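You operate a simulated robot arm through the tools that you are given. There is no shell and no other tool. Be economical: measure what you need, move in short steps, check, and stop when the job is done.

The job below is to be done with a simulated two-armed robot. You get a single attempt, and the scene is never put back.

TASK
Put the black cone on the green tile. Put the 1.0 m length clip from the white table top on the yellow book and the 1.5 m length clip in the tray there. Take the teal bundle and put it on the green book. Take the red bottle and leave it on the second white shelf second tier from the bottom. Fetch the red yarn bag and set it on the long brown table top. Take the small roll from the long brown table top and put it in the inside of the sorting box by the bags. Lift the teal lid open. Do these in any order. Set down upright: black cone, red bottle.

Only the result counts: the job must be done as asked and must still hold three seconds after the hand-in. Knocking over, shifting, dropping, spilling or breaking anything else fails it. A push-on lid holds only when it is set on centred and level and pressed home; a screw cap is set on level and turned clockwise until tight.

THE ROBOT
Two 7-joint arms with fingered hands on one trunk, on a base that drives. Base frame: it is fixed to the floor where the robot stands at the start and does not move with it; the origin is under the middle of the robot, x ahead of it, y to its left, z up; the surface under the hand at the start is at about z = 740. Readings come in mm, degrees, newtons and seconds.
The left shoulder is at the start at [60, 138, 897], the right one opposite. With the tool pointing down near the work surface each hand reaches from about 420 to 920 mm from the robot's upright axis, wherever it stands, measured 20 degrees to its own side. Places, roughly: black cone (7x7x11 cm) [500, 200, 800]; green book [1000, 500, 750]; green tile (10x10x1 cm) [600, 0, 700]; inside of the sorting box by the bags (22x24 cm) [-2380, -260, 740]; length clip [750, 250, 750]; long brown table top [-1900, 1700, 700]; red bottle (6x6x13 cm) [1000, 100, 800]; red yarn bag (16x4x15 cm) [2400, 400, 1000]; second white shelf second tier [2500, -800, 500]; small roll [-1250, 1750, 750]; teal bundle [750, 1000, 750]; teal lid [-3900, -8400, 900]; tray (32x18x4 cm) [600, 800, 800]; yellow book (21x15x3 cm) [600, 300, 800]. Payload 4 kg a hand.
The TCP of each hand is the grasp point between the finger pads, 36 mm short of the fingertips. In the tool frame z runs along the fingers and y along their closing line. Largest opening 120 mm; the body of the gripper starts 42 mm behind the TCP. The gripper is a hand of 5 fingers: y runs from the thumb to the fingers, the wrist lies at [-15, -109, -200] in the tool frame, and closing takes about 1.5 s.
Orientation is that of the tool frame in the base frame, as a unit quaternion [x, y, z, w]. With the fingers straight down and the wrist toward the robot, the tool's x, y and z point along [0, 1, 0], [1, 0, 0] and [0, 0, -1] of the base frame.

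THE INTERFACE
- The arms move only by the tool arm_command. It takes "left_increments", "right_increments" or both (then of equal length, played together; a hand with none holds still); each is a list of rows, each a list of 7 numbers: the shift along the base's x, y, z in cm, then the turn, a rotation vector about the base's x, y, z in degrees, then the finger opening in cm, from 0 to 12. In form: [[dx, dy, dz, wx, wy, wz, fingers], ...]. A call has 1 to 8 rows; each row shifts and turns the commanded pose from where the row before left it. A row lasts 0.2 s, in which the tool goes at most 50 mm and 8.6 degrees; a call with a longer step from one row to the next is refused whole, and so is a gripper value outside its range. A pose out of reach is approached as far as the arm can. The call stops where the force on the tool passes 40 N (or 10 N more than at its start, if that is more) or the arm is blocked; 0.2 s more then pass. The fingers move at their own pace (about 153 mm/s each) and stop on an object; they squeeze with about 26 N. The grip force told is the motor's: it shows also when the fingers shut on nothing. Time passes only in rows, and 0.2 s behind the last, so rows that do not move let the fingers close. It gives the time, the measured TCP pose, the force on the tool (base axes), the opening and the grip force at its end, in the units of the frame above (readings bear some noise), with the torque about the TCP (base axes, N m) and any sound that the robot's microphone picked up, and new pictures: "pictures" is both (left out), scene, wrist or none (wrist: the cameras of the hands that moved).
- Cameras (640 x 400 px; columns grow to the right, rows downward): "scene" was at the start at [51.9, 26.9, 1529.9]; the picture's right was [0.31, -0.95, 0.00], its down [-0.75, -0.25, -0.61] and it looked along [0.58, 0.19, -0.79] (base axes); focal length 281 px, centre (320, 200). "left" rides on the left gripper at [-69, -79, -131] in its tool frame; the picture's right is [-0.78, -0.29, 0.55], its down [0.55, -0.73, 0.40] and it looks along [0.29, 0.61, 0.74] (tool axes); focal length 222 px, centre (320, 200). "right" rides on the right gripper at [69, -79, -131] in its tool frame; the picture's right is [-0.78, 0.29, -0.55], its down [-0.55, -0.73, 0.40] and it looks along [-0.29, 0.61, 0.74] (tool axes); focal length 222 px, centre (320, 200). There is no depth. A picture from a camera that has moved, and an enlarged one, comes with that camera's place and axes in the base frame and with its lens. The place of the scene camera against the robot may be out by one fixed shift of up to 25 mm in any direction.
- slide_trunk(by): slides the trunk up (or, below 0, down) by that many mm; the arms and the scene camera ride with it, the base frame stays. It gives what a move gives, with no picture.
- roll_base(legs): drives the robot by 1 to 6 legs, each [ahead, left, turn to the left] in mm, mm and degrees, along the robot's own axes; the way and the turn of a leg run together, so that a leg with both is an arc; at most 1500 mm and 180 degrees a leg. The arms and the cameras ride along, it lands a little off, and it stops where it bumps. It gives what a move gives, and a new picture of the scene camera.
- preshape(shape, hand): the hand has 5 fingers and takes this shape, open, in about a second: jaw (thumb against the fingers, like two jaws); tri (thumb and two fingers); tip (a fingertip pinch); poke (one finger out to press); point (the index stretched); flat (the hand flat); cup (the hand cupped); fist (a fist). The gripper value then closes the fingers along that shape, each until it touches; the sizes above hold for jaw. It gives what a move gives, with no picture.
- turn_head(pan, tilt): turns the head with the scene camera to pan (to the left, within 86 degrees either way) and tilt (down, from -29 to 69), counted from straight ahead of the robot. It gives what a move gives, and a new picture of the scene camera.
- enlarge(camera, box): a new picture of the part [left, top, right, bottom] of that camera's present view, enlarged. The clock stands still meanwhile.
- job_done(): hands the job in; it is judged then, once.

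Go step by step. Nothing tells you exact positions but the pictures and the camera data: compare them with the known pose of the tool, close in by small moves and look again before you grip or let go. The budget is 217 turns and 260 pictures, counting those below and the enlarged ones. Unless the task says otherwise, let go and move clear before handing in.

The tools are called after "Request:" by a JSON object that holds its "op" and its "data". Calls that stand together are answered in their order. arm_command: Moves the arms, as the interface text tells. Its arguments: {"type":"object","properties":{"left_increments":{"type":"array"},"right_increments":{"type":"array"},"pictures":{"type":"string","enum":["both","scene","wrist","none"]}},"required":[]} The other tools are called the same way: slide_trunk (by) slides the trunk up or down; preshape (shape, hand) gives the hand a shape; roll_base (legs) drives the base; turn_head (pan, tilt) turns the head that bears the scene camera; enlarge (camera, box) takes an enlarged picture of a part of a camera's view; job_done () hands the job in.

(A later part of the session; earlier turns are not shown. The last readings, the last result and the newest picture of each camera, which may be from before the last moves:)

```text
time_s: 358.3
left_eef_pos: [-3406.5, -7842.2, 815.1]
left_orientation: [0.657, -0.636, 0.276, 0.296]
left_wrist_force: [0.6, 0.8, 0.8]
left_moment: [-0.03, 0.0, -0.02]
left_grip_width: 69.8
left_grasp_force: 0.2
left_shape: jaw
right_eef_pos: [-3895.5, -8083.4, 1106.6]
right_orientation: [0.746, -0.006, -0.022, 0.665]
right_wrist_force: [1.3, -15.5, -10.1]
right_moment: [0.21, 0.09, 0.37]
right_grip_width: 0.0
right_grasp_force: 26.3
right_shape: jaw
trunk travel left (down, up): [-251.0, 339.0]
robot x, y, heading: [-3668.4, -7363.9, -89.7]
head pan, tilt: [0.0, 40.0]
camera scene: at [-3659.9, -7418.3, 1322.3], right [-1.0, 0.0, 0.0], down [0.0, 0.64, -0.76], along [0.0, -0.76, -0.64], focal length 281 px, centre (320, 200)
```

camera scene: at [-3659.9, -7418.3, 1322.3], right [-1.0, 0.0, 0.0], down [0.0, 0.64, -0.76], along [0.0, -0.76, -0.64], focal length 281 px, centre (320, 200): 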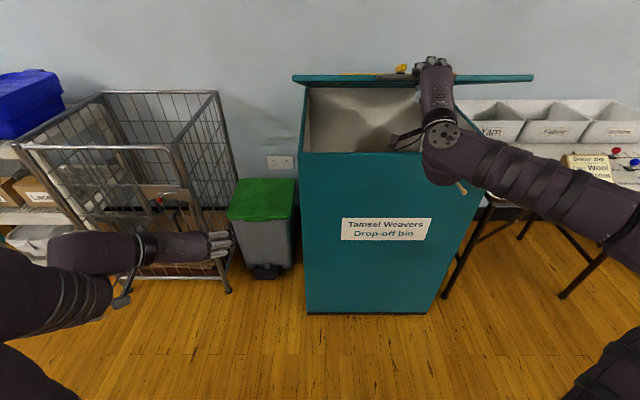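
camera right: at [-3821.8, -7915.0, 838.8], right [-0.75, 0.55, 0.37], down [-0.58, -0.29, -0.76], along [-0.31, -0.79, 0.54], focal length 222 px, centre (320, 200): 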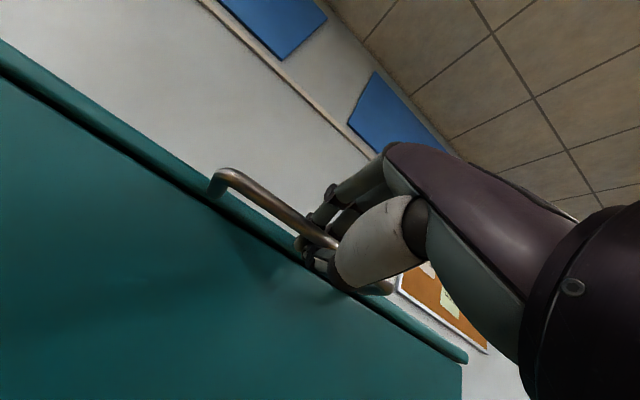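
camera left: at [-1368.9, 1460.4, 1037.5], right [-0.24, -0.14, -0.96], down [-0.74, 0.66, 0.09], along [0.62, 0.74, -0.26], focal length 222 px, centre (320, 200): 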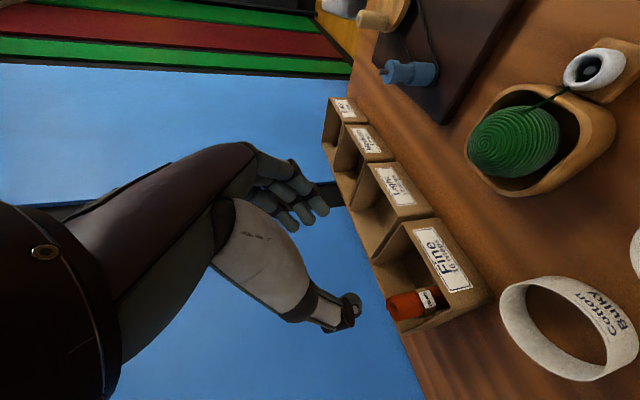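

The lid is up about 20°. The arm's own height is limited, so I alternate small trunk lifts with arm moves along the arc.

Request:
{"op": "arm_command", "data": {"right_increments": [[0, -1.2, 0.3, 0, 0, 0, 0], [0, -1.2, 0.3, 0, 0, 0, 0]], "pictures": "none"}}

Request:
{"op": "slide_trunk", "data": {"by": 40}}

Request:
{"op": "arm_command", "data": {"right_increments": [[0, -1.8, 0, 0, 0, 0, 0]], "pictures": "none"}}

Request:
{"op": "slide_trunk", "data": {"by": 40}}

Request:
{"op": "arm_command", "data": {"right_increments": [[0, -2.0, 0, 0, 0, 0, 0]], "pictures": "none"}}

```text
time_s: 358.9
left_eef_pos: [-3406.9, -7838.9, 815.2]
left_orientation: [0.657, -0.636, 0.276, 0.296]
left_wrist_force: [0.8, 0.1, 0.4]
left_moment: [0.0, 0.0, -0.01]
left_grip_width: 69.8
left_grasp_force: 0.0
left_shape: jaw
right_eef_pos: [-3894.6, -8104.4, 1115.4]
right_orientation: [0.743, -0.008, -0.024, 0.669]
right_wrist_force: [-0.2, 2.0, -2.8]
right_moment: [-0.06, -0.01, -0.05]
right_grip_width: 0.0
right_grasp_force: 26.2
right_shape: jaw
trunk travel left (down, up): [-251.0, 339.0]
robot x, y, heading: [-3672.3, -7363.6, -89.8]
head pan, tilt: [0.0, 40.0]
```

```text
time_s: 359.7
left_eef_pos: [-3406.1, -7843.2, 854.6]
left_orientation: [0.657, -0.637, 0.275, 0.296]
left_wrist_force: [0.8, -0.1, -0.8]
left_moment: [-0.01, 0.0, 0.01]
left_grip_width: 69.7
left_grasp_force: 0.1
left_shape: jaw
right_eef_pos: [-3894.7, -8110.9, 1150.1]
right_orientation: [0.747, -0.007, -0.022, 0.664]
right_wrist_force: [1.6, -27.1, -17.8]
right_moment: [-0.16, -0.01, 0.2]
right_grip_width: 0.1
right_grasp_force: 26.2
right_shape: jaw
trunk travel left (down, up): [-291.0, 299.0]
robot x, y, heading: [-3672.0, -7366.6, -90.4]
head pan, tilt: [0.0, 40.0]
```

```text
time_s: 360.1
left_eef_pos: [-3407.1, -7839.9, 856.9]
left_orientation: [0.656, -0.636, 0.276, 0.297]
left_wrist_force: [-1.0, 0.0, -0.2]
left_moment: [-0.01, 0.0, 0.0]
left_grip_width: 70.0
left_grasp_force: 0.1
left_shape: jaw
right_eef_pos: [-3895.6, -8121.3, 1155.6]
right_orientation: [0.743, -0.008, -0.024, 0.668]
right_wrist_force: [-1.1, 0.2, -4.8]
right_moment: [0.0, 0.01, -0.01]
right_grip_width: 0.0
right_grasp_force: 25.9
right_shape: jaw
trunk travel left (down, up): [-291.0, 299.0]
robot x, y, heading: [-3669.9, -7365.9, -90.0]
head pan, tilt: [0.0, 40.0]
```

```text
time_s: 361.0
left_eef_pos: [-3406.4, -7843.9, 893.1]
left_orientation: [0.658, -0.637, 0.274, 0.294]
left_wrist_force: [-0.6, 0.1, 0.0]
left_moment: [0.01, 0.0, -0.01]
left_grip_width: 69.8
left_grasp_force: 0.0
left_shape: jaw
right_eef_pos: [-3896.0, -8129.3, 1186.8]
right_orientation: [0.747, -0.008, -0.024, 0.664]
right_wrist_force: [0.7, -30.4, -19.5]
right_moment: [-0.19, -0.01, 0.25]
right_grip_width: 0.1
right_grasp_force: 26.3
right_shape: jaw
trunk travel left (down, up): [-331.0, 259.0]
robot x, y, heading: [-3670.9, -7363.2, -90.0]
head pan, tilt: [0.0, 40.0]
```

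```text
time_s: 361.4
left_eef_pos: [-3407.0, -7843.0, 894.4]
left_orientation: [0.658, -0.636, 0.275, 0.296]
left_wrist_force: [0.4, 0.3, -0.4]
left_moment: [0.0, 0.03, 0.0]
left_grip_width: 70.2
left_grasp_force: 0.0
left_shape: jaw
right_eef_pos: [-3896.1, -8129.5, 1188.0]
right_orientation: [0.748, -0.009, -0.025, 0.664]
right_wrist_force: [0.8, -31.9, -20.9]
right_moment: [-0.27, -0.02, 0.29]
right_grip_width: 0.1
right_grasp_force: 26.3
right_shape: jaw
right hand out of reach, approached as far as the arm can: row 1
trunk travel left (down, up): [-331.0, 259.0]
robot x, y, heading: [-3671.6, -7362.1, -90.2]
head pan, tilt: [0.0, 40.0]
```

The arc radius is about 525 mm (hinge near y=-8580). I now use base-forward and trunk-up steps alternately to follow it.

Request:
{"op": "roll_base", "data": {"legs": [[35, 0, 0]]}}

Request:
{"op": "slide_trunk", "data": {"by": 40}}

Request:
{"op": "roll_base", "data": {"legs": [[35, 0, 0]]}}

Request:
{"op": "slide_trunk", "data": {"by": 40}}

```text
time_s: 362.2
left_eef_pos: [-3407.8, -7875.2, 894.7]
left_orientation: [0.657, -0.636, 0.276, 0.297]
left_wrist_force: [-0.6, -0.3, -0.1]
left_moment: [0.01, 0.02, -0.01]
left_grip_width: 69.9
left_grasp_force: 0.0
left_shape: jaw
right_eef_pos: [-3894.4, -8158.8, 1194.0]
right_orientation: [0.745, -0.007, -0.023, 0.667]
right_wrist_force: [1.5, -5.7, -7.2]
right_moment: [-0.31, 0.01, -0.06]
right_grip_width: 0.2
right_grasp_force: 26.2
right_shape: jaw
trunk travel left (down, up): [-331.0, 259.0]
robot x, y, heading: [-3668.6, -7402.6, -89.8]
head pan, tilt: [0.0, 40.0]
camera scene: at [-3659.9, -7451.6, 1402.4], right [-1.0, 0.0, 0.0], down [0.0, 0.64, -0.77], along [0.0, -0.77, -0.64], focal length 281 px, centre (320, 200)
```

scene: 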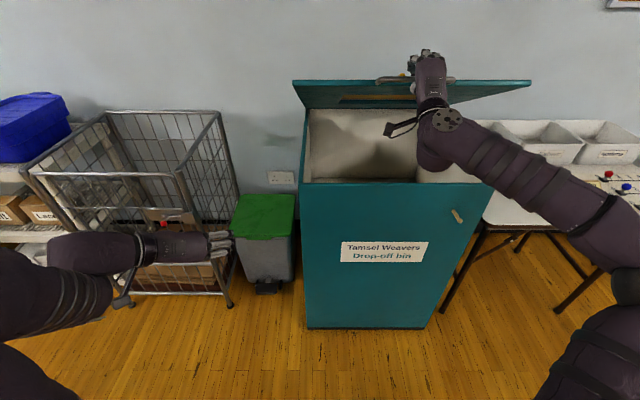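

```text
time_s: 362.8
left_eef_pos: [-3405.2, -7877.2, 926.5]
left_orientation: [0.658, -0.636, 0.276, 0.295]
left_wrist_force: [-0.3, 0.5, 0.6]
left_moment: [0.05, -0.01, 0.04]
left_grip_width: 70.0
left_grasp_force: 0.1
left_shape: jaw
right_eef_pos: [-3896.5, -8166.2, 1212.0]
right_orientation: [0.751, -0.007, -0.024, 0.659]
right_wrist_force: [2.4, -15.3, -13.5]
right_moment: [-0.52, -0.02, -0.05]
right_grip_width: 0.0
right_grasp_force: 25.8
right_shape: jaw
trunk travel left (down, up): [-361.0, 229.0]
robot x, y, heading: [-3669.9, -7399.9, -89.7]
head pan, tilt: [0.0, 40.0]
stopped: the force on the tool passed its limit at 43 N (the readings are from after the stop); the commanded pose is now the measured one
```

```text
time_s: 363.7
left_eef_pos: [-3405.1, -7907.8, 927.1]
left_orientation: [0.657, -0.635, 0.277, 0.297]
left_wrist_force: [-0.2, -0.6, -0.1]
left_moment: [-0.01, 0.0, 0.03]
left_grip_width: 69.8
left_grasp_force: 0.1
left_shape: jaw
right_eef_pos: [-3894.2, -8192.3, 1222.0]
right_orientation: [0.747, -0.007, -0.023, 0.665]
right_wrist_force: [2.5, 12.9, 3.5]
right_moment: [-0.05, -0.03, 0.03]
right_grip_width: 0.2
right_grasp_force: 26.5
right_shape: jaw
trunk travel left (down, up): [-361.0, 229.0]
robot x, y, heading: [-3670.5, -7434.2, -89.8]
head pan, tilt: [0.0, 40.0]
camera scene: at [-3659.3, -7483.6, 1433.3], right [-1.0, 0.0, 0.0], down [0.0, 0.64, -0.77], along [0.0, -0.77, -0.64], focal length 281 px, centre (320, 200)
```

scene: 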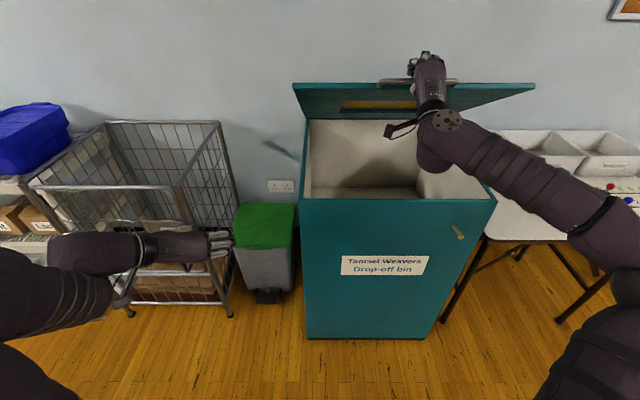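

```text
time_s: 364.5
left_eef_pos: [-3405.9, -7912.9, 964.2]
left_orientation: [0.658, -0.636, 0.276, 0.295]
left_wrist_force: [0.4, 0.6, -0.2]
left_moment: [0.02, -0.03, -0.01]
left_grip_width: 69.9
left_grasp_force: 0.0
left_shape: jaw
right_eef_pos: [-3896.7, -8201.0, 1253.4]
right_orientation: [0.75, -0.008, -0.023, 0.661]
right_wrist_force: [1.6, -18.8, -18.7]
right_moment: [-0.76, 0.01, -0.07]
right_grip_width: 0.1
right_grasp_force: 26.3
right_shape: jaw
trunk travel left (down, up): [-401.0, 189.0]
robot x, y, heading: [-3669.6, -7431.5, -89.8]
head pan, tilt: [0.0, 40.0]
```

It works well (about 42°). I continue with the same alternation.

Request:
{"op": "roll_base", "data": {"legs": [[35, 0, 0]]}}

Request:
{"op": "slide_trunk", "data": {"by": 38}}

Request:
{"op": "roll_base", "data": {"legs": [[42, 0, 0]]}}

Request:
{"op": "slide_trunk", "data": {"by": 33}}

Request:
{"op": "roll_base", "data": {"legs": [[45, 0, 0]]}}

Request:
{"op": "slide_trunk", "data": {"by": 28}}

```text
time_s: 365.4
left_eef_pos: [-3405.9, -7941.8, 967.8]
left_orientation: [0.657, -0.635, 0.277, 0.296]
left_wrist_force: [-0.5, -0.5, -0.2]
left_moment: [0.0, 0.0, 0.02]
left_grip_width: 69.9
left_grasp_force: 0.0
left_shape: jaw
right_eef_pos: [-3893.3, -8226.4, 1264.4]
right_orientation: [0.744, -0.008, -0.024, 0.667]
right_wrist_force: [1.5, 13.9, 6.3]
right_moment: [0.05, 0.05, 0.04]
right_grip_width: 0.0
right_grasp_force: 26.0
right_shape: jaw
trunk travel left (down, up): [-401.0, 189.0]
robot x, y, heading: [-3666.0, -7467.8, -90.0]
head pan, tilt: [0.0, 40.0]
camera scene: at [-3659.2, -7517.3, 1473.4], right [-1.0, 0.0, 0.0], down [0.0, 0.64, -0.77], along [0.0, -0.77, -0.64], focal length 281 px, centre (320, 200)
```

scene: 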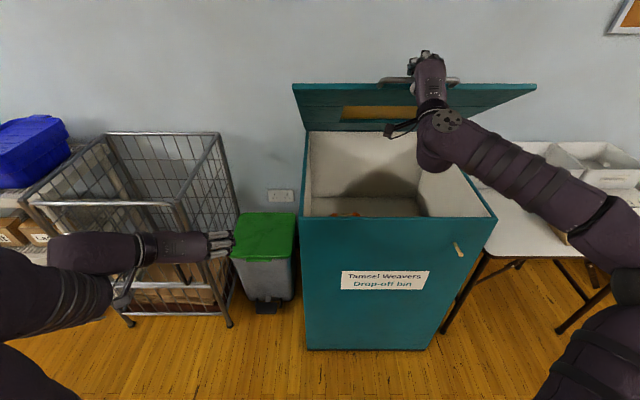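

```text
time_s: 366.2
left_eef_pos: [-3405.7, -7946.3, 1003.4]
left_orientation: [0.658, -0.636, 0.275, 0.296]
left_wrist_force: [0.0, 0.0, 0.5]
left_moment: [-0.02, 0.0, 0.01]
left_grip_width: 69.8
left_grasp_force: 0.1
left_shape: jaw
right_eef_pos: [-3894.6, -8232.4, 1295.0]
right_orientation: [0.748, -0.007, -0.023, 0.663]
right_wrist_force: [0.7, -14.3, -16.4]
right_moment: [-0.67, 0.03, -0.05]
right_grip_width: 0.0
right_grasp_force: 26.8
right_shape: jaw
trunk travel left (down, up): [-439.0, 151.0]
robot x, y, heading: [-3670.0, -7466.6, -89.8]
head pan, tilt: [0.0, 40.0]
```

```text
time_s: 367.1
left_eef_pos: [-3405.4, -7984.2, 1005.8]
left_orientation: [0.656, -0.636, 0.277, 0.298]
left_wrist_force: [-0.3, -0.2, -0.1]
left_moment: [0.0, 0.0, -0.01]
left_grip_width: 69.7
left_grasp_force: 0.0
left_shape: jaw
right_eef_pos: [-3892.4, -8265.3, 1305.8]
right_orientation: [0.743, -0.007, -0.024, 0.669]
right_wrist_force: [0.2, 20.8, 14.8]
right_moment: [0.45, 0.05, 0.04]
right_grip_width: 0.0
right_grasp_force: 25.6
right_shape: jaw
trunk travel left (down, up): [-439.0, 151.0]
robot x, y, heading: [-3670.4, -7511.3, -90.2]
head pan, tilt: [0.0, 40.0]
camera scene: at [-3658.9, -7557.6, 1511.6], right [-1.0, 0.0, 0.0], down [0.0, 0.64, -0.77], along [0.0, -0.77, -0.64], focal length 281 px, centre (320, 200)
```

scene: 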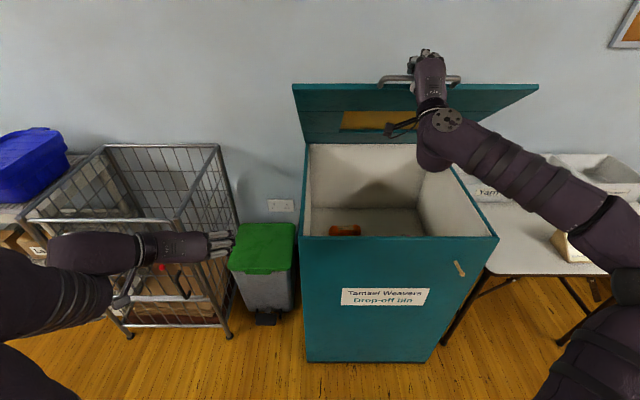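

```text
time_s: 367.9
left_eef_pos: [-3405.7, -7987.7, 1038.1]
left_orientation: [0.658, -0.635, 0.276, 0.296]
left_wrist_force: [0.5, -0.3, -0.5]
left_moment: [0.0, 0.0, 0.01]
left_grip_width: 70.1
left_grasp_force: 0.0
left_shape: jaw
right_eef_pos: [-3893.1, -8272.1, 1333.9]
right_orientation: [0.745, -0.007, -0.024, 0.666]
right_wrist_force: [0.5, -6.7, -11.6]
right_moment: [-0.5, 0.01, -0.03]
right_grip_width: 0.0
right_grasp_force: 25.7
right_shape: jaw
trunk travel left (down, up): [-472.0, 118.0]
robot x, y, heading: [-3670.5, -7509.9, -90.1]
head pan, tilt: [0.0, 40.0]
```

```text
time_s: 368.8
left_eef_pos: [-3405.2, -8026.8, 1040.2]
left_orientation: [0.657, -0.634, 0.277, 0.298]
left_wrist_force: [0.3, 0.1, -0.5]
left_moment: [0.01, -0.05, 0.01]
left_grip_width: 69.7
left_grasp_force: 0.0
left_shape: jaw
right_eef_pos: [-3891.0, -8306.9, 1343.7]
right_orientation: [0.741, -0.006, -0.022, 0.672]
right_wrist_force: [-2.8, 26.0, 23.5]
right_moment: [0.98, 0.09, 0.09]
right_grip_width: 0.2
right_grasp_force: 25.8
right_shape: jaw
trunk travel left (down, up): [-472.0, 118.0]
robot x, y, heading: [-3668.0, -7554.7, -89.8]
head pan, tilt: [0.0, 40.0]
camera scene: at [-3659.0, -7600.3, 1544.7], right [-1.0, 0.0, 0.0], down [0.0, 0.64, -0.77], along [0.0, -0.77, -0.64], focal length 281 px, centre (320, 200)
```

scene: 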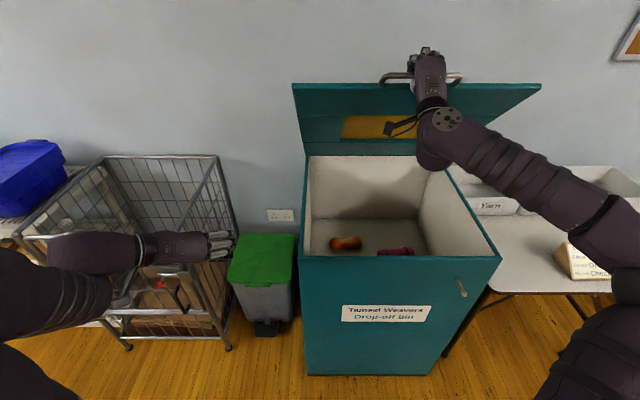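

```text
time_s: 369.5
left_eef_pos: [-3404.8, -8032.6, 1064.9]
left_orientation: [0.658, -0.635, 0.276, 0.296]
left_wrist_force: [-0.6, 0.2, -0.2]
left_moment: [-0.02, -0.01, 0.01]
left_grip_width: 70.0
left_grasp_force: 0.0
left_shape: jaw
right_eef_pos: [-3892.1, -8316.0, 1366.1]
right_orientation: [0.742, -0.006, -0.022, 0.67]
right_wrist_force: [-1.0, -2.5, -8.5]
right_moment: [-0.38, 0.03, 0.05]
right_grip_width: 0.1
right_grasp_force: 25.4
right_shape: jaw
trunk travel left (down, up): [-500.0, 90.0]
robot x, y, heading: [-3671.3, -7554.9, -89.8]
head pan, tilt: [0.0, 40.0]
```

About 60° now. I raise the left hand out of the way and continue.

Request:
{"op": "arm_command", "data": {"left_increments": [[0, 2, 4, 0, 0, 0, 7], [0, 2, 4, 0, 0, 0, 7], [0, 2, 4, 0, 0, 0, 7]], "pictures": "none"}}

Request:
{"op": "roll_base", "data": {"legs": [[42, 0, 0]]}}

Request:
{"op": "slide_trunk", "data": {"by": 24}}

Request:
{"op": "roll_base", "data": {"legs": [[42, 0, 0]]}}

Request:
{"op": "slide_trunk", "data": {"by": 18}}

Request:
{"op": "roll_base", "data": {"legs": [[42, 0, 0]]}}

Request:
{"op": "slide_trunk", "data": {"by": 12}}

```text
time_s: 370.3
left_eef_pos: [-3404.1, -7968.9, 1185.4]
left_orientation: [0.658, -0.635, 0.275, 0.296]
left_wrist_force: [0.5, 0.0, -0.7]
left_moment: [-0.01, -0.02, 0.01]
left_grip_width: 70.1
left_grasp_force: 0.0
left_shape: jaw
right_eef_pos: [-3891.7, -8315.7, 1367.2]
right_orientation: [0.743, -0.007, -0.023, 0.669]
right_wrist_force: [-0.7, -4.6, -9.2]
right_moment: [-0.5, 0.02, 0.02]
right_grip_width: 0.0
right_grasp_force: 26.5
right_shape: jaw
trunk travel left (down, up): [-500.0, 90.0]
robot x, y, heading: [-3668.0, -7560.4, -89.8]
head pan, tilt: [0.0, 40.0]
```

```text
time_s: 371.2
left_eef_pos: [-3404.3, -8004.7, 1188.0]
left_orientation: [0.656, -0.635, 0.277, 0.298]
left_wrist_force: [0.3, -0.4, -0.1]
left_moment: [-0.03, 0.03, -0.04]
left_grip_width: 69.7
left_grasp_force: 0.1
left_shape: jaw
right_eef_pos: [-3889.6, -8347.7, 1375.1]
right_orientation: [0.738, -0.005, -0.021, 0.675]
right_wrist_force: [-2.1, 25.5, 26.4]
right_moment: [1.4, 0.03, 0.05]
right_grip_width: 0.0
right_grasp_force: 26.2
right_shape: jaw
trunk travel left (down, up): [-500.0, 90.0]
robot x, y, heading: [-3670.6, -7595.8, -90.0]
head pan, tilt: [0.0, 40.0]
camera scene: at [-3658.7, -7642.6, 1572.7], right [-1.0, 0.0, 0.0], down [0.0, 0.64, -0.77], along [0.0, -0.77, -0.64], focal length 281 px, centre (320, 200)
```

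scene: 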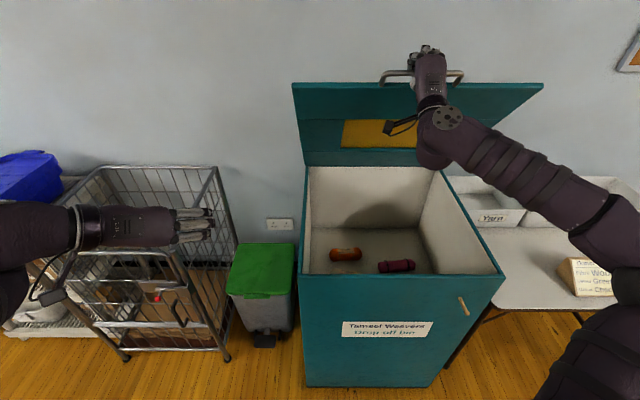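

```text
time_s: 371.9
left_eef_pos: [-3405.7, -8010.8, 1209.1]
left_orientation: [0.658, -0.634, 0.277, 0.297]
left_wrist_force: [-0.4, -0.1, -1.0]
left_moment: [0.0, 0.02, 0.01]
left_grip_width: 69.9
left_grasp_force: 0.0
left_shape: jaw
right_eef_pos: [-3891.5, -8355.0, 1395.0]
right_orientation: [0.74, -0.006, -0.022, 0.673]
right_wrist_force: [-0.3, -0.8, -5.9]
right_moment: [-0.26, 0.07, 0.03]
right_grip_width: 0.0
right_grasp_force: 26.4
right_shape: jaw
trunk travel left (down, up): [-524.0, 66.0]
robot x, y, heading: [-3668.3, -7595.8, -90.2]
head pan, tilt: [0.0, 40.0]
```

```text
time_s: 372.8
left_eef_pos: [-3405.0, -8048.0, 1211.3]
left_orientation: [0.656, -0.636, 0.278, 0.297]
left_wrist_force: [0.3, -0.5, 0.0]
left_moment: [-0.01, 0.02, -0.01]
left_grip_width: 70.3
left_grasp_force: 0.0
left_shape: jaw
right_eef_pos: [-3890.5, -8386.6, 1404.6]
right_orientation: [0.735, -0.006, -0.021, 0.678]
right_wrist_force: [-2.2, 21.3, 29.5]
right_moment: [1.4, 0.06, 0.03]
right_grip_width: 0.1
right_grasp_force: 25.6
right_shape: jaw
trunk travel left (down, up): [-524.0, 66.0]
robot x, y, heading: [-3667.5, -7641.3, -89.9]
head pan, tilt: [0.0, 40.0]
camera scene: at [-3658.7, -7684.6, 1596.7], right [-1.0, 0.0, 0.0], down [0.0, 0.64, -0.77], along [0.0, -0.77, -0.64], focal length 281 px, centre (320, 200)
```

scene: 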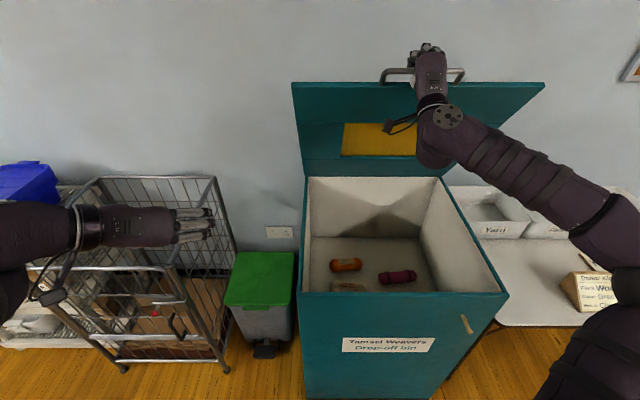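

```text
time_s: 373.4
left_eef_pos: [-3404.6, -8053.4, 1227.1]
left_orientation: [0.657, -0.636, 0.276, 0.297]
left_wrist_force: [1.0, 0.1, -0.5]
left_moment: [-0.01, 0.03, -0.03]
left_grip_width: 70.0
left_grasp_force: 0.0
left_shape: jaw
right_eef_pos: [-3889.0, -8394.1, 1414.8]
right_orientation: [0.739, -0.006, -0.022, 0.674]
right_wrist_force: [1.4, -4.7, -12.7]
right_moment: [-0.71, 0.16, -0.13]
right_grip_width: 0.0
right_grasp_force: 25.5
right_shape: jaw
trunk travel left (down, up): [-542.0, 48.0]
robot x, y, heading: [-3667.3, -7636.7, -90.0]
head pan, tilt: [0.0, 40.0]
```

```text
time_s: 374.3
left_eef_pos: [-3404.8, -8090.9, 1230.2]
left_orientation: [0.656, -0.635, 0.277, 0.298]
left_wrist_force: [-0.9, 0.6, 0.4]
left_moment: [0.04, 0.01, -0.01]
left_grip_width: 70.1
left_grasp_force: 0.2
left_shape: jaw
right_eef_pos: [-3889.2, -8427.7, 1428.1]
right_orientation: [0.732, -0.007, -0.021, 0.681]
right_wrist_force: [-3.5, 20.1, 32.0]
right_moment: [1.48, 0.08, 0.09]
right_grip_width: 0.0
right_grasp_force: 26.2
right_shape: jaw
trunk travel left (down, up): [-542.0, 48.0]
robot x, y, heading: [-3668.3, -7678.7, -90.1]
head pan, tilt: [0.0, 40.0]
camera scene: at [-3658.7, -7726.8, 1614.8], right [-1.0, 0.0, 0.0], down [0.0, 0.64, -0.77], along [0.0, -0.77, -0.64], focal length 281 px, centre (320, 200)
```

scene: 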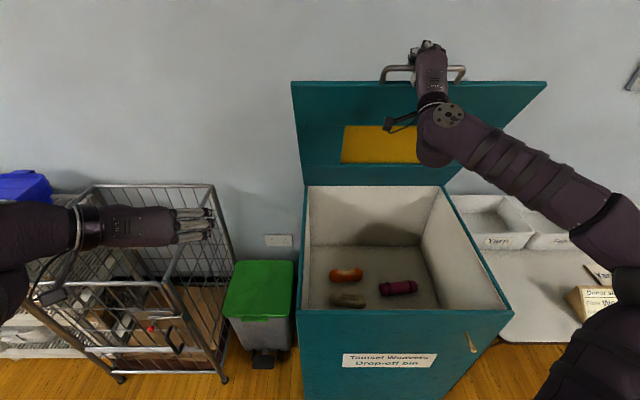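

```text
time_s: 374.9
left_eef_pos: [-3405.3, -8095.5, 1240.1]
left_orientation: [0.657, -0.636, 0.276, 0.296]
left_wrist_force: [0.2, 0.3, 0.5]
left_moment: [0.0, 0.01, -0.03]
left_grip_width: 69.9
left_grasp_force: 0.0
left_shape: jaw
right_eef_pos: [-3889.5, -8434.0, 1435.3]
right_orientation: [0.735, -0.007, -0.021, 0.678]
right_wrist_force: [0.2, 0.7, -3.3]
right_moment: [-0.25, 0.04, 0.0]
right_grip_width: 0.0
right_grasp_force: 25.5
right_shape: jaw
trunk travel left (down, up): [-554.0, 36.0]
robot x, y, heading: [-3667.4, -7685.5, -90.0]
head pan, tilt: [0.0, 40.0]
```

About 75°. One more base step, then I loosen the grip slightly (bar still caged) to see whether the lid holds by itself.

Request:
{"op": "roll_base", "data": {"legs": [[42, 0, 0]]}}

Request:
{"op": "slide_trunk", "data": {"by": 7}}

Request:
{"op": "arm_command", "data": {"right_increments": [[0, -1, 0, 0, 0, 0, 0], [0, -1, 0, 0, 0, 0, 0], [0, 0, 0, 0, 0, 0, 3], [0, 0, 0, 0, 0, 0, 3], [0, 0, 0, 0, 0, 0, 3], [0, 0, 0, 0, 0, 0, 3]], "pictures": "both"}}

```text
time_s: 376.0
left_eef_pos: [-3405.5, -8138.0, 1238.7]
left_orientation: [0.657, -0.636, 0.275, 0.297]
left_wrist_force: [0.3, -0.3, -0.1]
left_moment: [0.01, -0.02, 0.01]
left_grip_width: 69.8
left_grasp_force: 0.0
left_shape: jaw
right_eef_pos: [-3889.3, -8472.0, 1449.2]
right_orientation: [0.726, -0.007, -0.022, 0.688]
right_wrist_force: [-0.6, 3.2, 2.8]
right_moment: [0.08, -0.02, 0.03]
right_grip_width: 0.0
right_grasp_force: 26.0
right_shape: jaw
trunk travel left (down, up): [-554.0, 36.0]
robot x, y, heading: [-3671.7, -7724.5, -90.0]
head pan, tilt: [0.0, 40.0]
stopped in leg 1: the force on the tool passed its limit at 41 N (the readings are from after the stop); the commanded pose is now the measured one
camera scene: at [-3659.2, -7775.9, 1625.9], right [-1.0, 0.0, 0.0], down [0.0, 0.64, -0.77], along [0.0, -0.77, -0.64], focal length 281 px, centre (320, 200)
```

scene: 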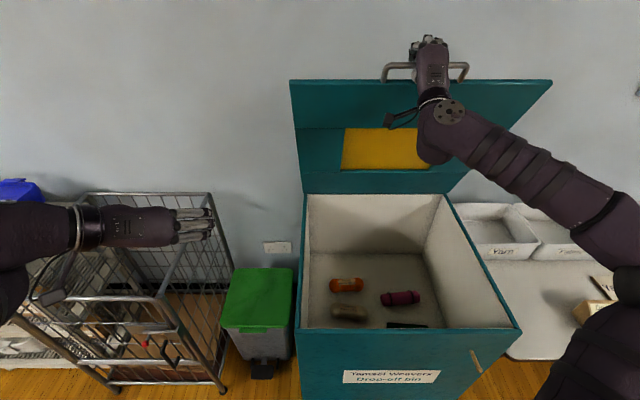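

```text
time_s: 376.6
left_eef_pos: [-3405.2, -8139.4, 1246.7]
left_orientation: [0.656, -0.636, 0.276, 0.297]
left_wrist_force: [-0.3, 0.5, -0.9]
left_moment: [0.01, -0.03, 0.0]
left_grip_width: 70.0
left_grasp_force: 0.0
left_shape: jaw
right_eef_pos: [-3887.9, -8474.6, 1452.3]
right_orientation: [0.727, -0.007, -0.021, 0.686]
right_wrist_force: [3.0, -3.2, -14.6]
right_moment: [-0.93, 0.14, -0.18]
right_grip_width: 0.0
right_grasp_force: 26.1
right_shape: jaw
trunk travel left (down, up): [-561.0, 29.0]
robot x, y, heading: [-3668.4, -7725.5, -90.1]
head pan, tilt: [0.0, 40.0]
```

```text
time_s: 377.9
left_eef_pos: [-3404.7, -8139.5, 1246.9]
left_orientation: [0.657, -0.636, 0.275, 0.296]
left_wrist_force: [0.2, 0.5, -0.2]
left_moment: [0.02, 0.02, -0.03]
left_grip_width: 70.0
left_grasp_force: 0.1
left_shape: jaw
right_eef_pos: [-3888.4, -8473.5, 1454.3]
right_orientation: [0.727, -0.007, -0.022, 0.687]
right_wrist_force: [4.1, -6.9, -12.4]
right_moment: [-2.11, 0.32, -0.02]
right_grip_width: 11.4
right_grasp_force: 0.1
right_shape: jaw
right hand out of reach, approached as far as the arm can: row 1, 2
trunk travel left (down, up): [-561.0, 29.0]
robot x, y, heading: [-3667.9, -7724.4, -89.9]
head pan, tilt: [0.0, 40.0]
camera scene: at [-3659.0, -7778.0, 1633.1], right [-1.0, 0.0, 0.0], down [0.0, 0.64, -0.77], along [0.0, -0.77, -0.64], focal length 281 px, centre (320, 200)
camera right: at [-3815.0, -8342.5, 1381.6], right [-0.76, 0.56, 0.34], down [-0.58, -0.33, -0.74], along [-0.31, -0.76, 0.58], focal length 222 px, centre (320, 200)
```

scene: 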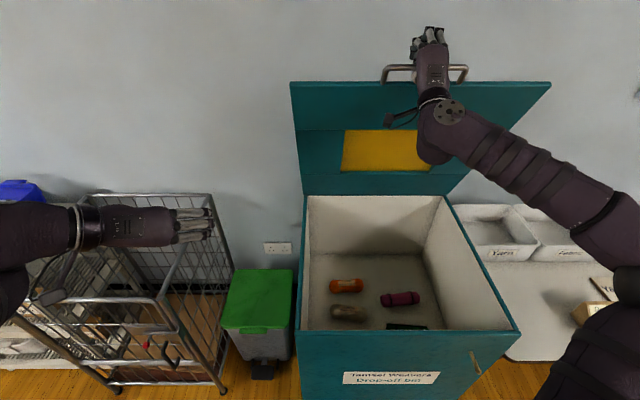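
right: 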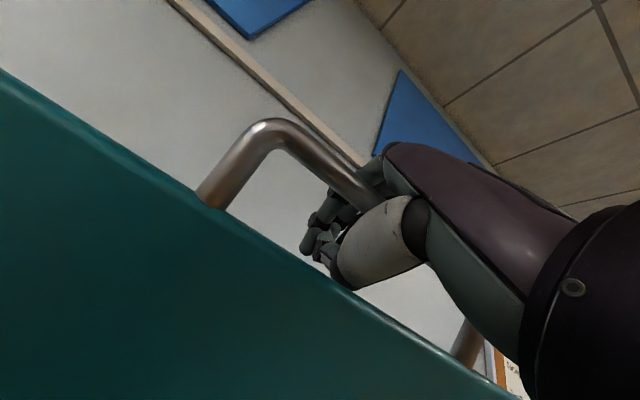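

The lid is at about 80°. Before letting go, I bring the left hand in front of the panel as a catch.

Request:
{"op": "arm_command", "data": {"left_increments": [[-3, -3.5, -0.5, 0, 0, 0, 3], [-3, -3.8, -0.5, 0, 0, 0, 3], [-3, -3.8, -0.5, 0, 0, 0, 2], [-3, -3.8, -0.5, 0, 0, 0, 1], [-3, -3.8, -0.5, 0, 0, 0, 0], [-3, -3.8, -0.5, 0, 0, 0, 0], [-3, -3.8, -0.5, 0, 0, 0, 0]], "pictures": "scene"}}

```text
time_s: 379.6
left_eef_pos: [-3616.3, -8402.6, 1209.6]
left_orientation: [0.657, -0.636, 0.276, 0.296]
left_wrist_force: [0.0, -0.1, 0.5]
left_moment: [-0.03, 0.03, -0.04]
left_grip_width: 0.0
left_grasp_force: 25.5
left_shape: jaw
right_eef_pos: [-3888.5, -8473.1, 1456.2]
right_orientation: [0.726, -0.007, -0.022, 0.688]
right_wrist_force: [0.8, -7.9, -5.1]
right_moment: [-3.88, 1.28, -0.01]
right_grip_width: 15.1
right_grasp_force: 0.0
right_shape: jaw
trunk travel left (down, up): [-561.0, 29.0]
robot x, y, heading: [-3669.5, -7726.9, -90.1]
head pan, tilt: [0.0, 40.0]
camera scene: at [-3659.6, -7777.2, 1633.2], right [-1.0, 0.0, 0.0], down [0.0, 0.64, -0.77], along [0.0, -0.77, -0.64], focal length 281 px, centre (320, 200)
```

scene: 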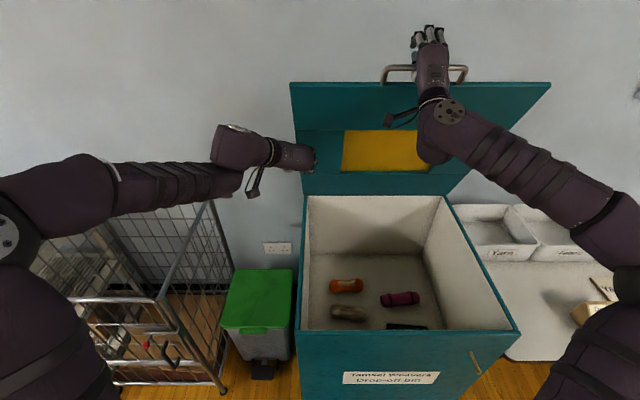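

The left hand is in place. I push it forward until it touches the panel.

Request:
{"op": "arm_command", "data": {"left_increments": [[-1, -2.5, 0, 0, 0, 0, 0], [-1, -2.5, 0, 0, 0, 0, 0], [0, -2, 0, 0, 0, 0, 0], [0, -1.5, 0, 0, 0, 0, 0], [0, -1.5, 0, 0, 0, 0, 0]], "pictures": "wrist"}}

```text
time_s: 380.5
left_eef_pos: [-3642.4, -8470.4, 1206.3]
left_orientation: [0.652, -0.645, 0.268, 0.295]
left_wrist_force: [1.2, 15.6, -4.3]
left_moment: [-0.27, 0.01, -0.01]
left_grip_width: 0.0
left_grasp_force: 25.2
left_shape: jaw
right_eef_pos: [-3888.2, -8473.0, 1456.0]
right_orientation: [0.725, -0.007, -0.024, 0.688]
right_wrist_force: [0.6, -13.4, 1.1]
right_moment: [-3.23, 1.1, -0.12]
right_grip_width: 15.1
right_grasp_force: 0.1
right_shape: jaw
trunk travel left (down, up): [-561.0, 29.0]
robot x, y, heading: [-3670.1, -7724.9, -90.1]
head pan, tilt: [0.0, 40.0]
stopped in row 4 (left hand): the force on the tool passed its limit at 49 N (the readings are from after the stop); the commanded pose is now the measured one
camera left: at [-3561.5, -8327.0, 1243.1], right [0.25, 0.14, -0.96], down [0.74, -0.67, 0.1], along [-0.63, -0.73, -0.27], focal length 222 px, centre (320, 200)
```

left: 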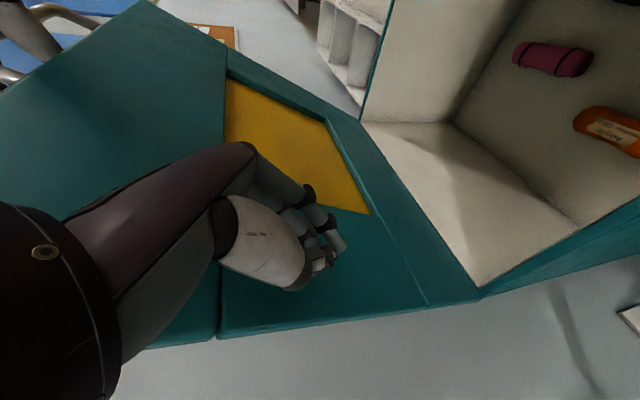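

The left hand now supports the panel. I open the right hand fully and draw it back off the bar.

Request:
{"op": "arm_command", "data": {"right_increments": [[0, 0, 0, 0, 0, 0, 8], [0, 0, 0, 0, 0, 0, 8], [0, 2, 0, 0, 0, 0, 8], [0, 2, 0, 0, 0, 0, 8], [0, 3, 0, 0, 0, 0, 8], [0, 3, 0, 0, 0, 0, 8]], "pictures": "both"}}

```text
time_s: 381.2
left_eef_pos: [-3646.1, -8468.2, 1202.5]
left_orientation: [0.65, -0.649, 0.264, 0.294]
left_wrist_force: [1.9, 15.3, -4.6]
left_moment: [-0.28, 0.04, 0.03]
left_grip_width: 0.0
left_grasp_force: 26.0
left_shape: jaw
right_eef_pos: [-3889.5, -8467.8, 1453.9]
right_orientation: [0.727, -0.007, -0.025, 0.686]
right_wrist_force: [1.7, -17.5, -3.4]
right_moment: [-4.38, 1.39, -0.27]
right_grip_width: 80.1
right_grasp_force: 0.1
right_shape: jaw
trunk travel left (down, up): [-561.0, 29.0]
robot x, y, heading: [-3669.4, -7723.0, -90.0]
head pan, tilt: [0.0, 40.0]
stopped in row 3 (left hand): the force on the tool passed its limit at 51 N (the readings are from after the stop); the commanded pose is now the measured one
camera scene: at [-3658.4, -7776.8, 1633.1], right [-1.0, 0.0, 0.0], down [0.0, 0.64, -0.77], along [0.0, -0.77, -0.64], focal length 281 px, centre (320, 200)
camera right: at [-3815.8, -8336.3, 1379.7], right [-0.75, 0.56, 0.34], down [-0.58, -0.33, -0.74], along [-0.31, -0.76, 0.58], focal length 222 px, centre (320, 200)
```

scene: 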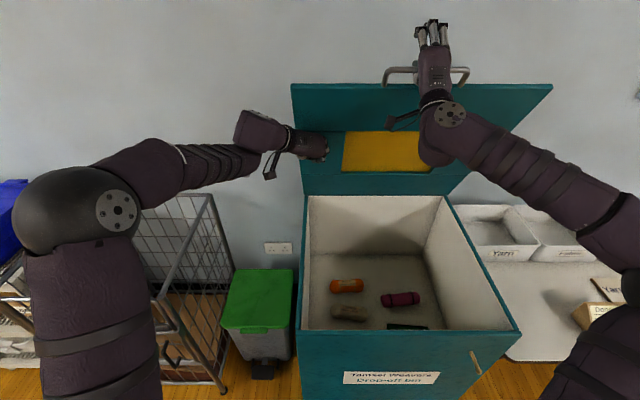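
right: 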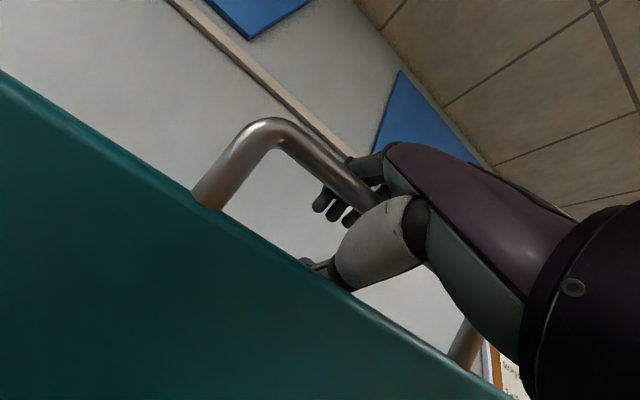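

The thumb is caught behind the lid's top edge. I narrow the opening so it passes through the gap under the bar, then draw back.

Request:
{"op": "arm_command", "data": {"right_increments": [[0, 0, 0, 0, 0, 0, 3.5], [0, 0, 0, 0, 0, 0, 3.5], [0, 0, 0, 0, 0, 0, 3.5], [0, 0, 0, 0, 0, 0, 3.5]], "pictures": "wrist"}}

```text
time_s: 382.2
left_eef_pos: [-3646.3, -8468.7, 1202.5]
left_orientation: [0.65, -0.649, 0.262, 0.294]
left_wrist_force: [0.7, 27.9, -11.7]
left_moment: [-0.35, -0.04, -0.1]
left_grip_width: 0.0
left_grasp_force: 25.8
left_shape: jaw
right_eef_pos: [-3889.3, -8468.1, 1453.0]
right_orientation: [0.727, -0.008, -0.023, 0.686]
right_wrist_force: [4.9, -26.3, -1.9]
right_moment: [-4.53, 1.22, -0.33]
right_grip_width: 17.7
right_grasp_force: 0.0
right_shape: jaw
trunk travel left (down, up): [-561.0, 29.0]
robot x, y, heading: [-3668.6, -7722.2, -89.9]
head pan, tilt: [0.0, 40.0]
camera right: at [-3815.6, -8336.0, 1379.9], right [-0.75, 0.56, 0.34], down [-0.58, -0.33, -0.74], along [-0.31, -0.76, 0.57], focal length 222 px, centre (320, 200)
```

right: 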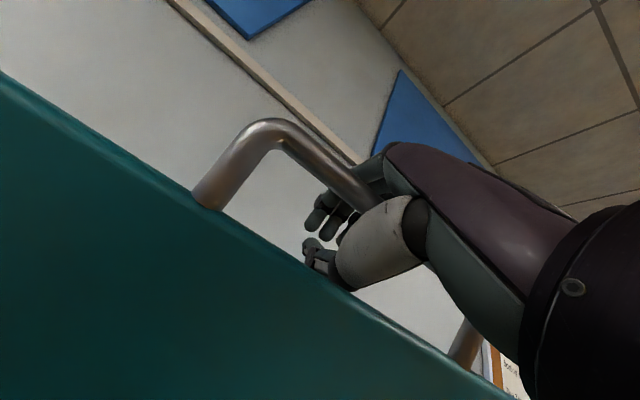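

Request:
{"op": "arm_command", "data": {"right_increments": [[0, -0.5, 0.4, 0, 0, 0, 2.5], [0, 0, 0.4, 0, 0, 0, 2.5], [0, 0, 0, 0, 0, 0, 2.5], [0, 1.2, 0, 0, 0, 0, 2.5], [0, 1.2, 0, 0, 0, 0, 2.5], [0, 1.2, 0, 0, 0, 0, 2.5]], "pictures": "wrist"}}

```text
time_s: 383.1
left_eef_pos: [-3645.3, -8469.9, 1204.2]
left_orientation: [0.651, -0.649, 0.263, 0.294]
left_wrist_force: [1.0, 6.3, -3.8]
left_moment: [-0.07, 0.0, 0.01]
left_grip_width: 0.0
left_grasp_force: 25.9
left_shape: jaw
right_eef_pos: [-3889.3, -8471.5, 1454.8]
right_orientation: [0.731, -0.005, -0.024, 0.682]
right_wrist_force: [5.8, -15.9, -13.0]
right_moment: [-4.75, 1.2, -0.28]
right_grip_width: 11.9
right_grasp_force: 0.1
right_shape: jaw
trunk travel left (down, up): [-561.0, 29.0]
robot x, y, heading: [-3668.1, -7725.5, -89.8]
head pan, tilt: [0.0, 40.0]
stopped in row 4 (right hand): the force on the tool passed its limit at 45 N (the readings are from after the stop); the commanded pose is now the measured one
camera right: at [-3816.0, -8339.7, 1382.4], right [-0.75, 0.56, 0.35], down [-0.58, -0.32, -0.74], along [-0.3, -0.76, 0.57], focal length 222 px, centre (320, 200)
```

right: 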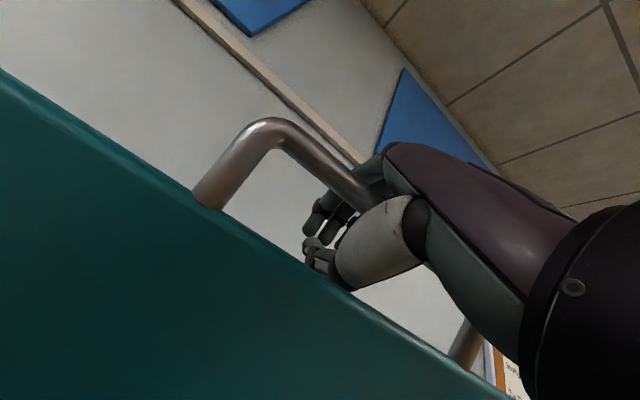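

The curled fingers still hook the bar. I open wider and pitch the hand upward so that the thumb rises out from behind the edge.

Request:
{"op": "arm_command", "data": {"right_increments": [[0, -0.3, 0, 0, 0, 0, 6], [0, 0, 0.3, 0, 0, 0, 6], [0, 0, 0.3, -8, 0, 0, 6], [0, 0, 0.3, -8, 0, 0, 6], [0, 0, 0.3, -8, 0, 0, 6]], "pictures": "both"}}

```text
time_s: 383.9
left_eef_pos: [-3646.3, -8467.4, 1206.0]
left_orientation: [-0.648, 0.651, -0.262, -0.296]
left_wrist_force: [0.5, 4.4, -2.3]
left_moment: [-0.03, -0.02, -0.04]
left_grip_width: 0.2
left_grasp_force: 25.5
left_shape: jaw
right_eef_pos: [-3888.2, -8469.1, 1463.2]
right_orientation: [0.699, 0.008, -0.017, 0.715]
right_wrist_force: [18.1, -19.3, -15.7]
right_moment: [-4.63, 0.83, -1.26]
right_grip_width: 59.8
right_grasp_force: 0.1
right_shape: jaw
right hand out of reach, approached as far as the arm can: row 3
trunk travel left (down, up): [-561.0, 29.0]
robot x, y, heading: [-3669.1, -7719.7, -90.0]
head pan, tilt: [0.0, 40.0]
stopped in row 3 (right hand): the force on the tool passed its limit at 65 N (the readings are from after the stop); the commanded pose is now the measured one
camera scene: at [-3657.3, -7778.0, 1633.2], right [-1.0, 0.0, 0.0], down [0.0, 0.64, -0.77], along [0.0, -0.77, -0.64], focal length 281 px, centre (320, 200)
camera right: at [-3819.5, -8341.9, 1377.5], right [-0.77, 0.56, 0.31], down [-0.58, -0.41, -0.71], along [-0.27, -0.72, 0.64], focal length 222 px, centre (320, 200)
```

scene: 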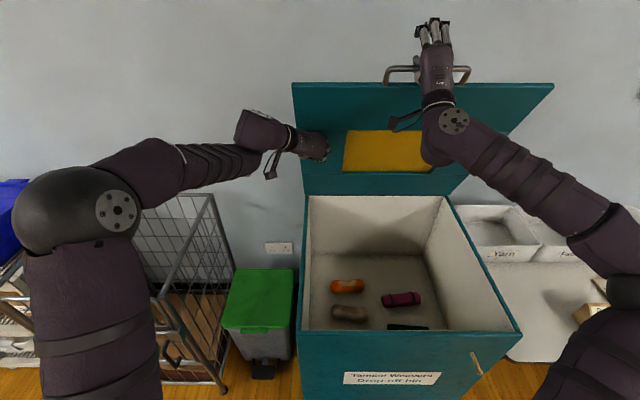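
right: 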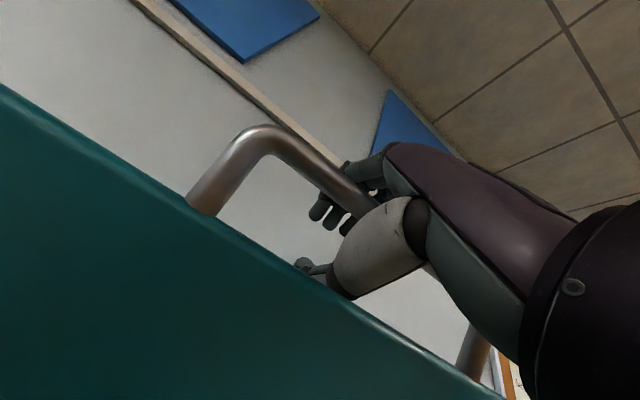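

I set the right hand flat (fingers and thumb straight) so it can slide out.

Request:
{"op": "preshape", "data": {"shape": "flat", "hand": "right"}}

Request:
{"op": "enlarge", "data": {"camera": "right", "box": [180, 80, 500, 330]}}

```text
time_s: 384.8
left_eef_pos: [-3649.7, -8476.1, 1200.3]
left_orientation: [-0.649, 0.652, -0.26, -0.293]
left_wrist_force: [-0.2, 0.3, -0.9]
left_moment: [0.0, 0.0, 0.02]
left_grip_width: 0.3
left_grasp_force: 26.3
left_shape: jaw
right_eef_pos: [-3901.3, -8483.7, 1443.8]
right_orientation: [0.708, 0.001, -0.028, 0.705]
right_wrist_force: [-1.8, -26.9, -65.1]
right_moment: [-3.88, 4.36, -2.65]
right_grip_width: 114.0
right_grasp_force: 0.0
right_shape: flat
trunk travel left (down, up): [-561.0, 29.0]
robot x, y, heading: [-3673.0, -7725.5, -89.9]
head pan, tilt: [0.0, 40.0]
```

```text
1.60 times, centred on (340, 205) of right
camera zoom: at [-3830.3, -8356.2, 1362.4], right [-0.75, 0.57, 0.33], down [-0.59, -0.37, -0.71], along [-0.29, -0.73, 0.62], focal length 355 px, centre (288, 192)
```

zoom: 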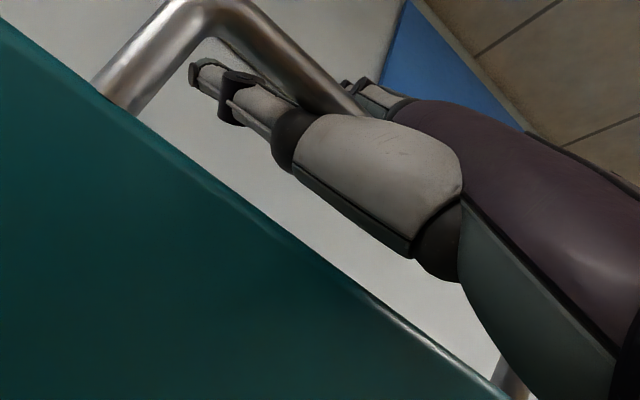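

Fingers and thumb are now straight in the handle's window. I ease down slightly and pull straight back.

Request:
{"op": "arm_command", "data": {"right_increments": [[0, 0, -0.5, 0, 0, 0, 12], [0, 1, -0.3, 0, 0, 0, 12], [0, 1.5, 0, 0, 0, 0, 12], [0, 2, 0, 0, 0, 0, 12], [0, 2, 0, 0, 0, 0, 12]], "pictures": "both"}}

```text
time_s: 385.6
left_eef_pos: [-3653.1, -8462.7, 1199.8]
left_orientation: [-0.645, 0.658, -0.254, -0.294]
left_wrist_force: [0.7, 14.3, -4.3]
left_moment: [-0.24, 0.01, -0.12]
left_grip_width: 0.0
left_grasp_force: 25.7
left_shape: jaw
right_eef_pos: [-3903.4, -8461.5, 1432.7]
right_orientation: [0.712, 0.002, -0.034, 0.701]
right_wrist_force: [0.4, -20.6, -26.8]
right_moment: [-1.62, 3.58, -3.1]
right_grip_width: 114.2
right_grasp_force: 0.2
right_shape: flat
trunk travel left (down, up): [-561.0, 29.0]
robot x, y, heading: [-3666.2, -7723.0, -89.9]
head pan, tilt: [0.0, 40.0]
stopped in row 3 (left hand): the force on the tool passed its limit at 48 N (the readings are from after the stop); the commanded pose is now the measured one
camera scene: at [-3658.1, -7778.3, 1633.6], right [-1.0, 0.0, 0.0], down [0.0, 0.64, -0.76], along [0.0, -0.76, -0.64], focal length 281 px, centre (320, 200)
camera right: at [-3830.6, -8333.5, 1351.7], right [-0.74, 0.58, 0.34], down [-0.6, -0.36, -0.71], along [-0.29, -0.73, 0.62], focal length 222 px, centre (320, 200)
```

scene: 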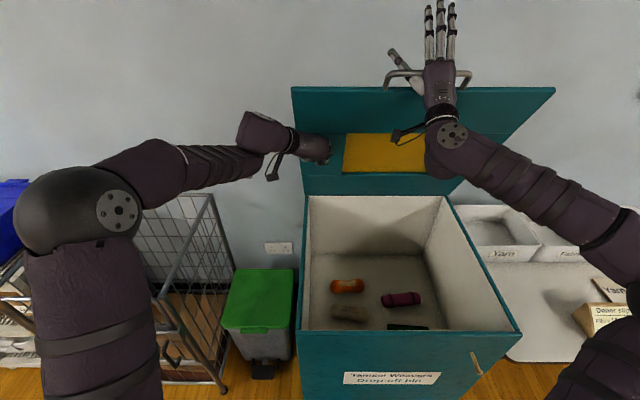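
right: 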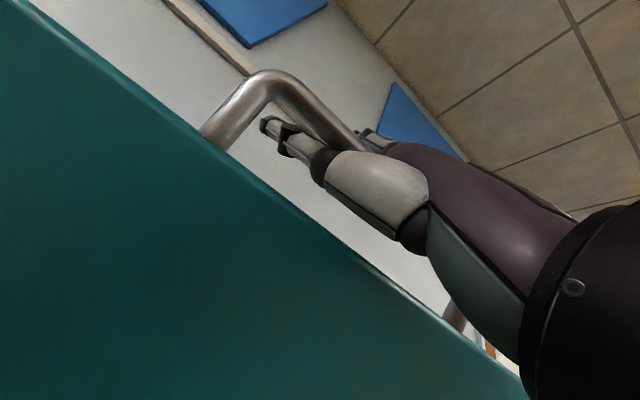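

The flat thumb hooks behind the bar. I return to the jaw shape and then choose a middle opening so both sides clear.

Request:
{"op": "preshape", "data": {"shape": "jaw", "hand": "right"}}

Request:
{"op": "arm_command", "data": {"right_increments": [[0, -1, 0.8, 0, 0, 0, 8], [0, -0.8, 0.8, 0, 0, 0, 6], [0, 0, 0, 0, 0, 0, 5], [0, 0, 0, 0, 0, 0, 5], [0, 0, 0, 0, 0, 0, 5]], "pictures": "both"}}

```text
time_s: 386.5
left_eef_pos: [-3649.2, -8455.4, 1204.9]
left_orientation: [-0.646, 0.656, -0.257, -0.296]
left_wrist_force: [-1.4, 10.1, -11.2]
left_moment: [0.23, -0.12, -0.12]
left_grip_width: 0.1
left_grasp_force: 25.6
left_shape: jaw
right_eef_pos: [-3889.1, -8445.3, 1455.0]
right_orientation: [0.7, 0.005, -0.025, 0.714]
right_wrist_force: [17.8, 11.1, 42.7]
right_moment: [0.92, -1.04, -0.31]
right_grip_width: 113.6
right_grasp_force: 0.0
right_shape: jaw
trunk travel left (down, up): [-561.0, 29.0]
robot x, y, heading: [-3669.8, -7720.6, -89.9]
head pan, tilt: [0.0, 40.0]
```

```text
time_s: 387.7
left_eef_pos: [-3649.2, -8456.2, 1206.0]
left_orientation: [-0.645, 0.655, -0.257, -0.297]
left_wrist_force: [0.0, 0.2, -0.7]
left_moment: [0.01, -0.02, 0.0]
left_grip_width: 0.0
left_grasp_force: 25.5
left_shape: jaw
right_eef_pos: [-3892.8, -8466.7, 1467.5]
right_orientation: [0.702, 0.004, -0.027, 0.712]
right_wrist_force: [18.7, 15.5, 32.6]
right_moment: [1.49, -0.85, -0.58]
right_grip_width: 40.2
right_grasp_force: 0.0
right_shape: jaw
trunk travel left (down, up): [-561.0, 29.0]
robot x, y, heading: [-3666.6, -7722.2, -90.0]
head pan, tilt: [0.0, 40.0]
camera scene: at [-3654.4, -7769.1, 1633.5], right [-1.0, 0.0, 0.0], down [0.0, 0.64, -0.77], along [0.0, -0.77, -0.64], focal length 281 px, centre (320, 200)
camera right: at [-3822.6, -8338.9, 1382.8], right [-0.76, 0.57, 0.32], down [-0.59, -0.39, -0.71], along [-0.28, -0.72, 0.63], focal length 222 px, centre (320, 200)
```

scene: 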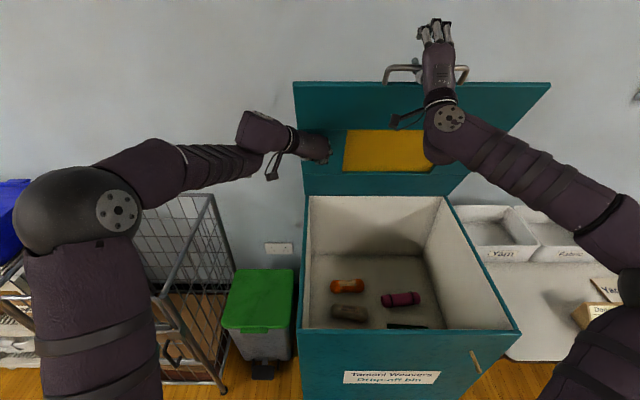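
right: 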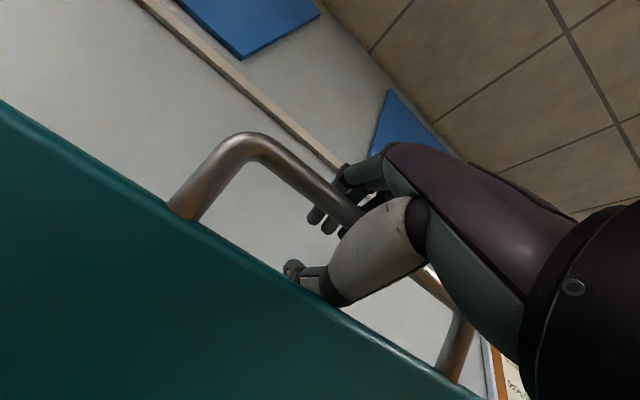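

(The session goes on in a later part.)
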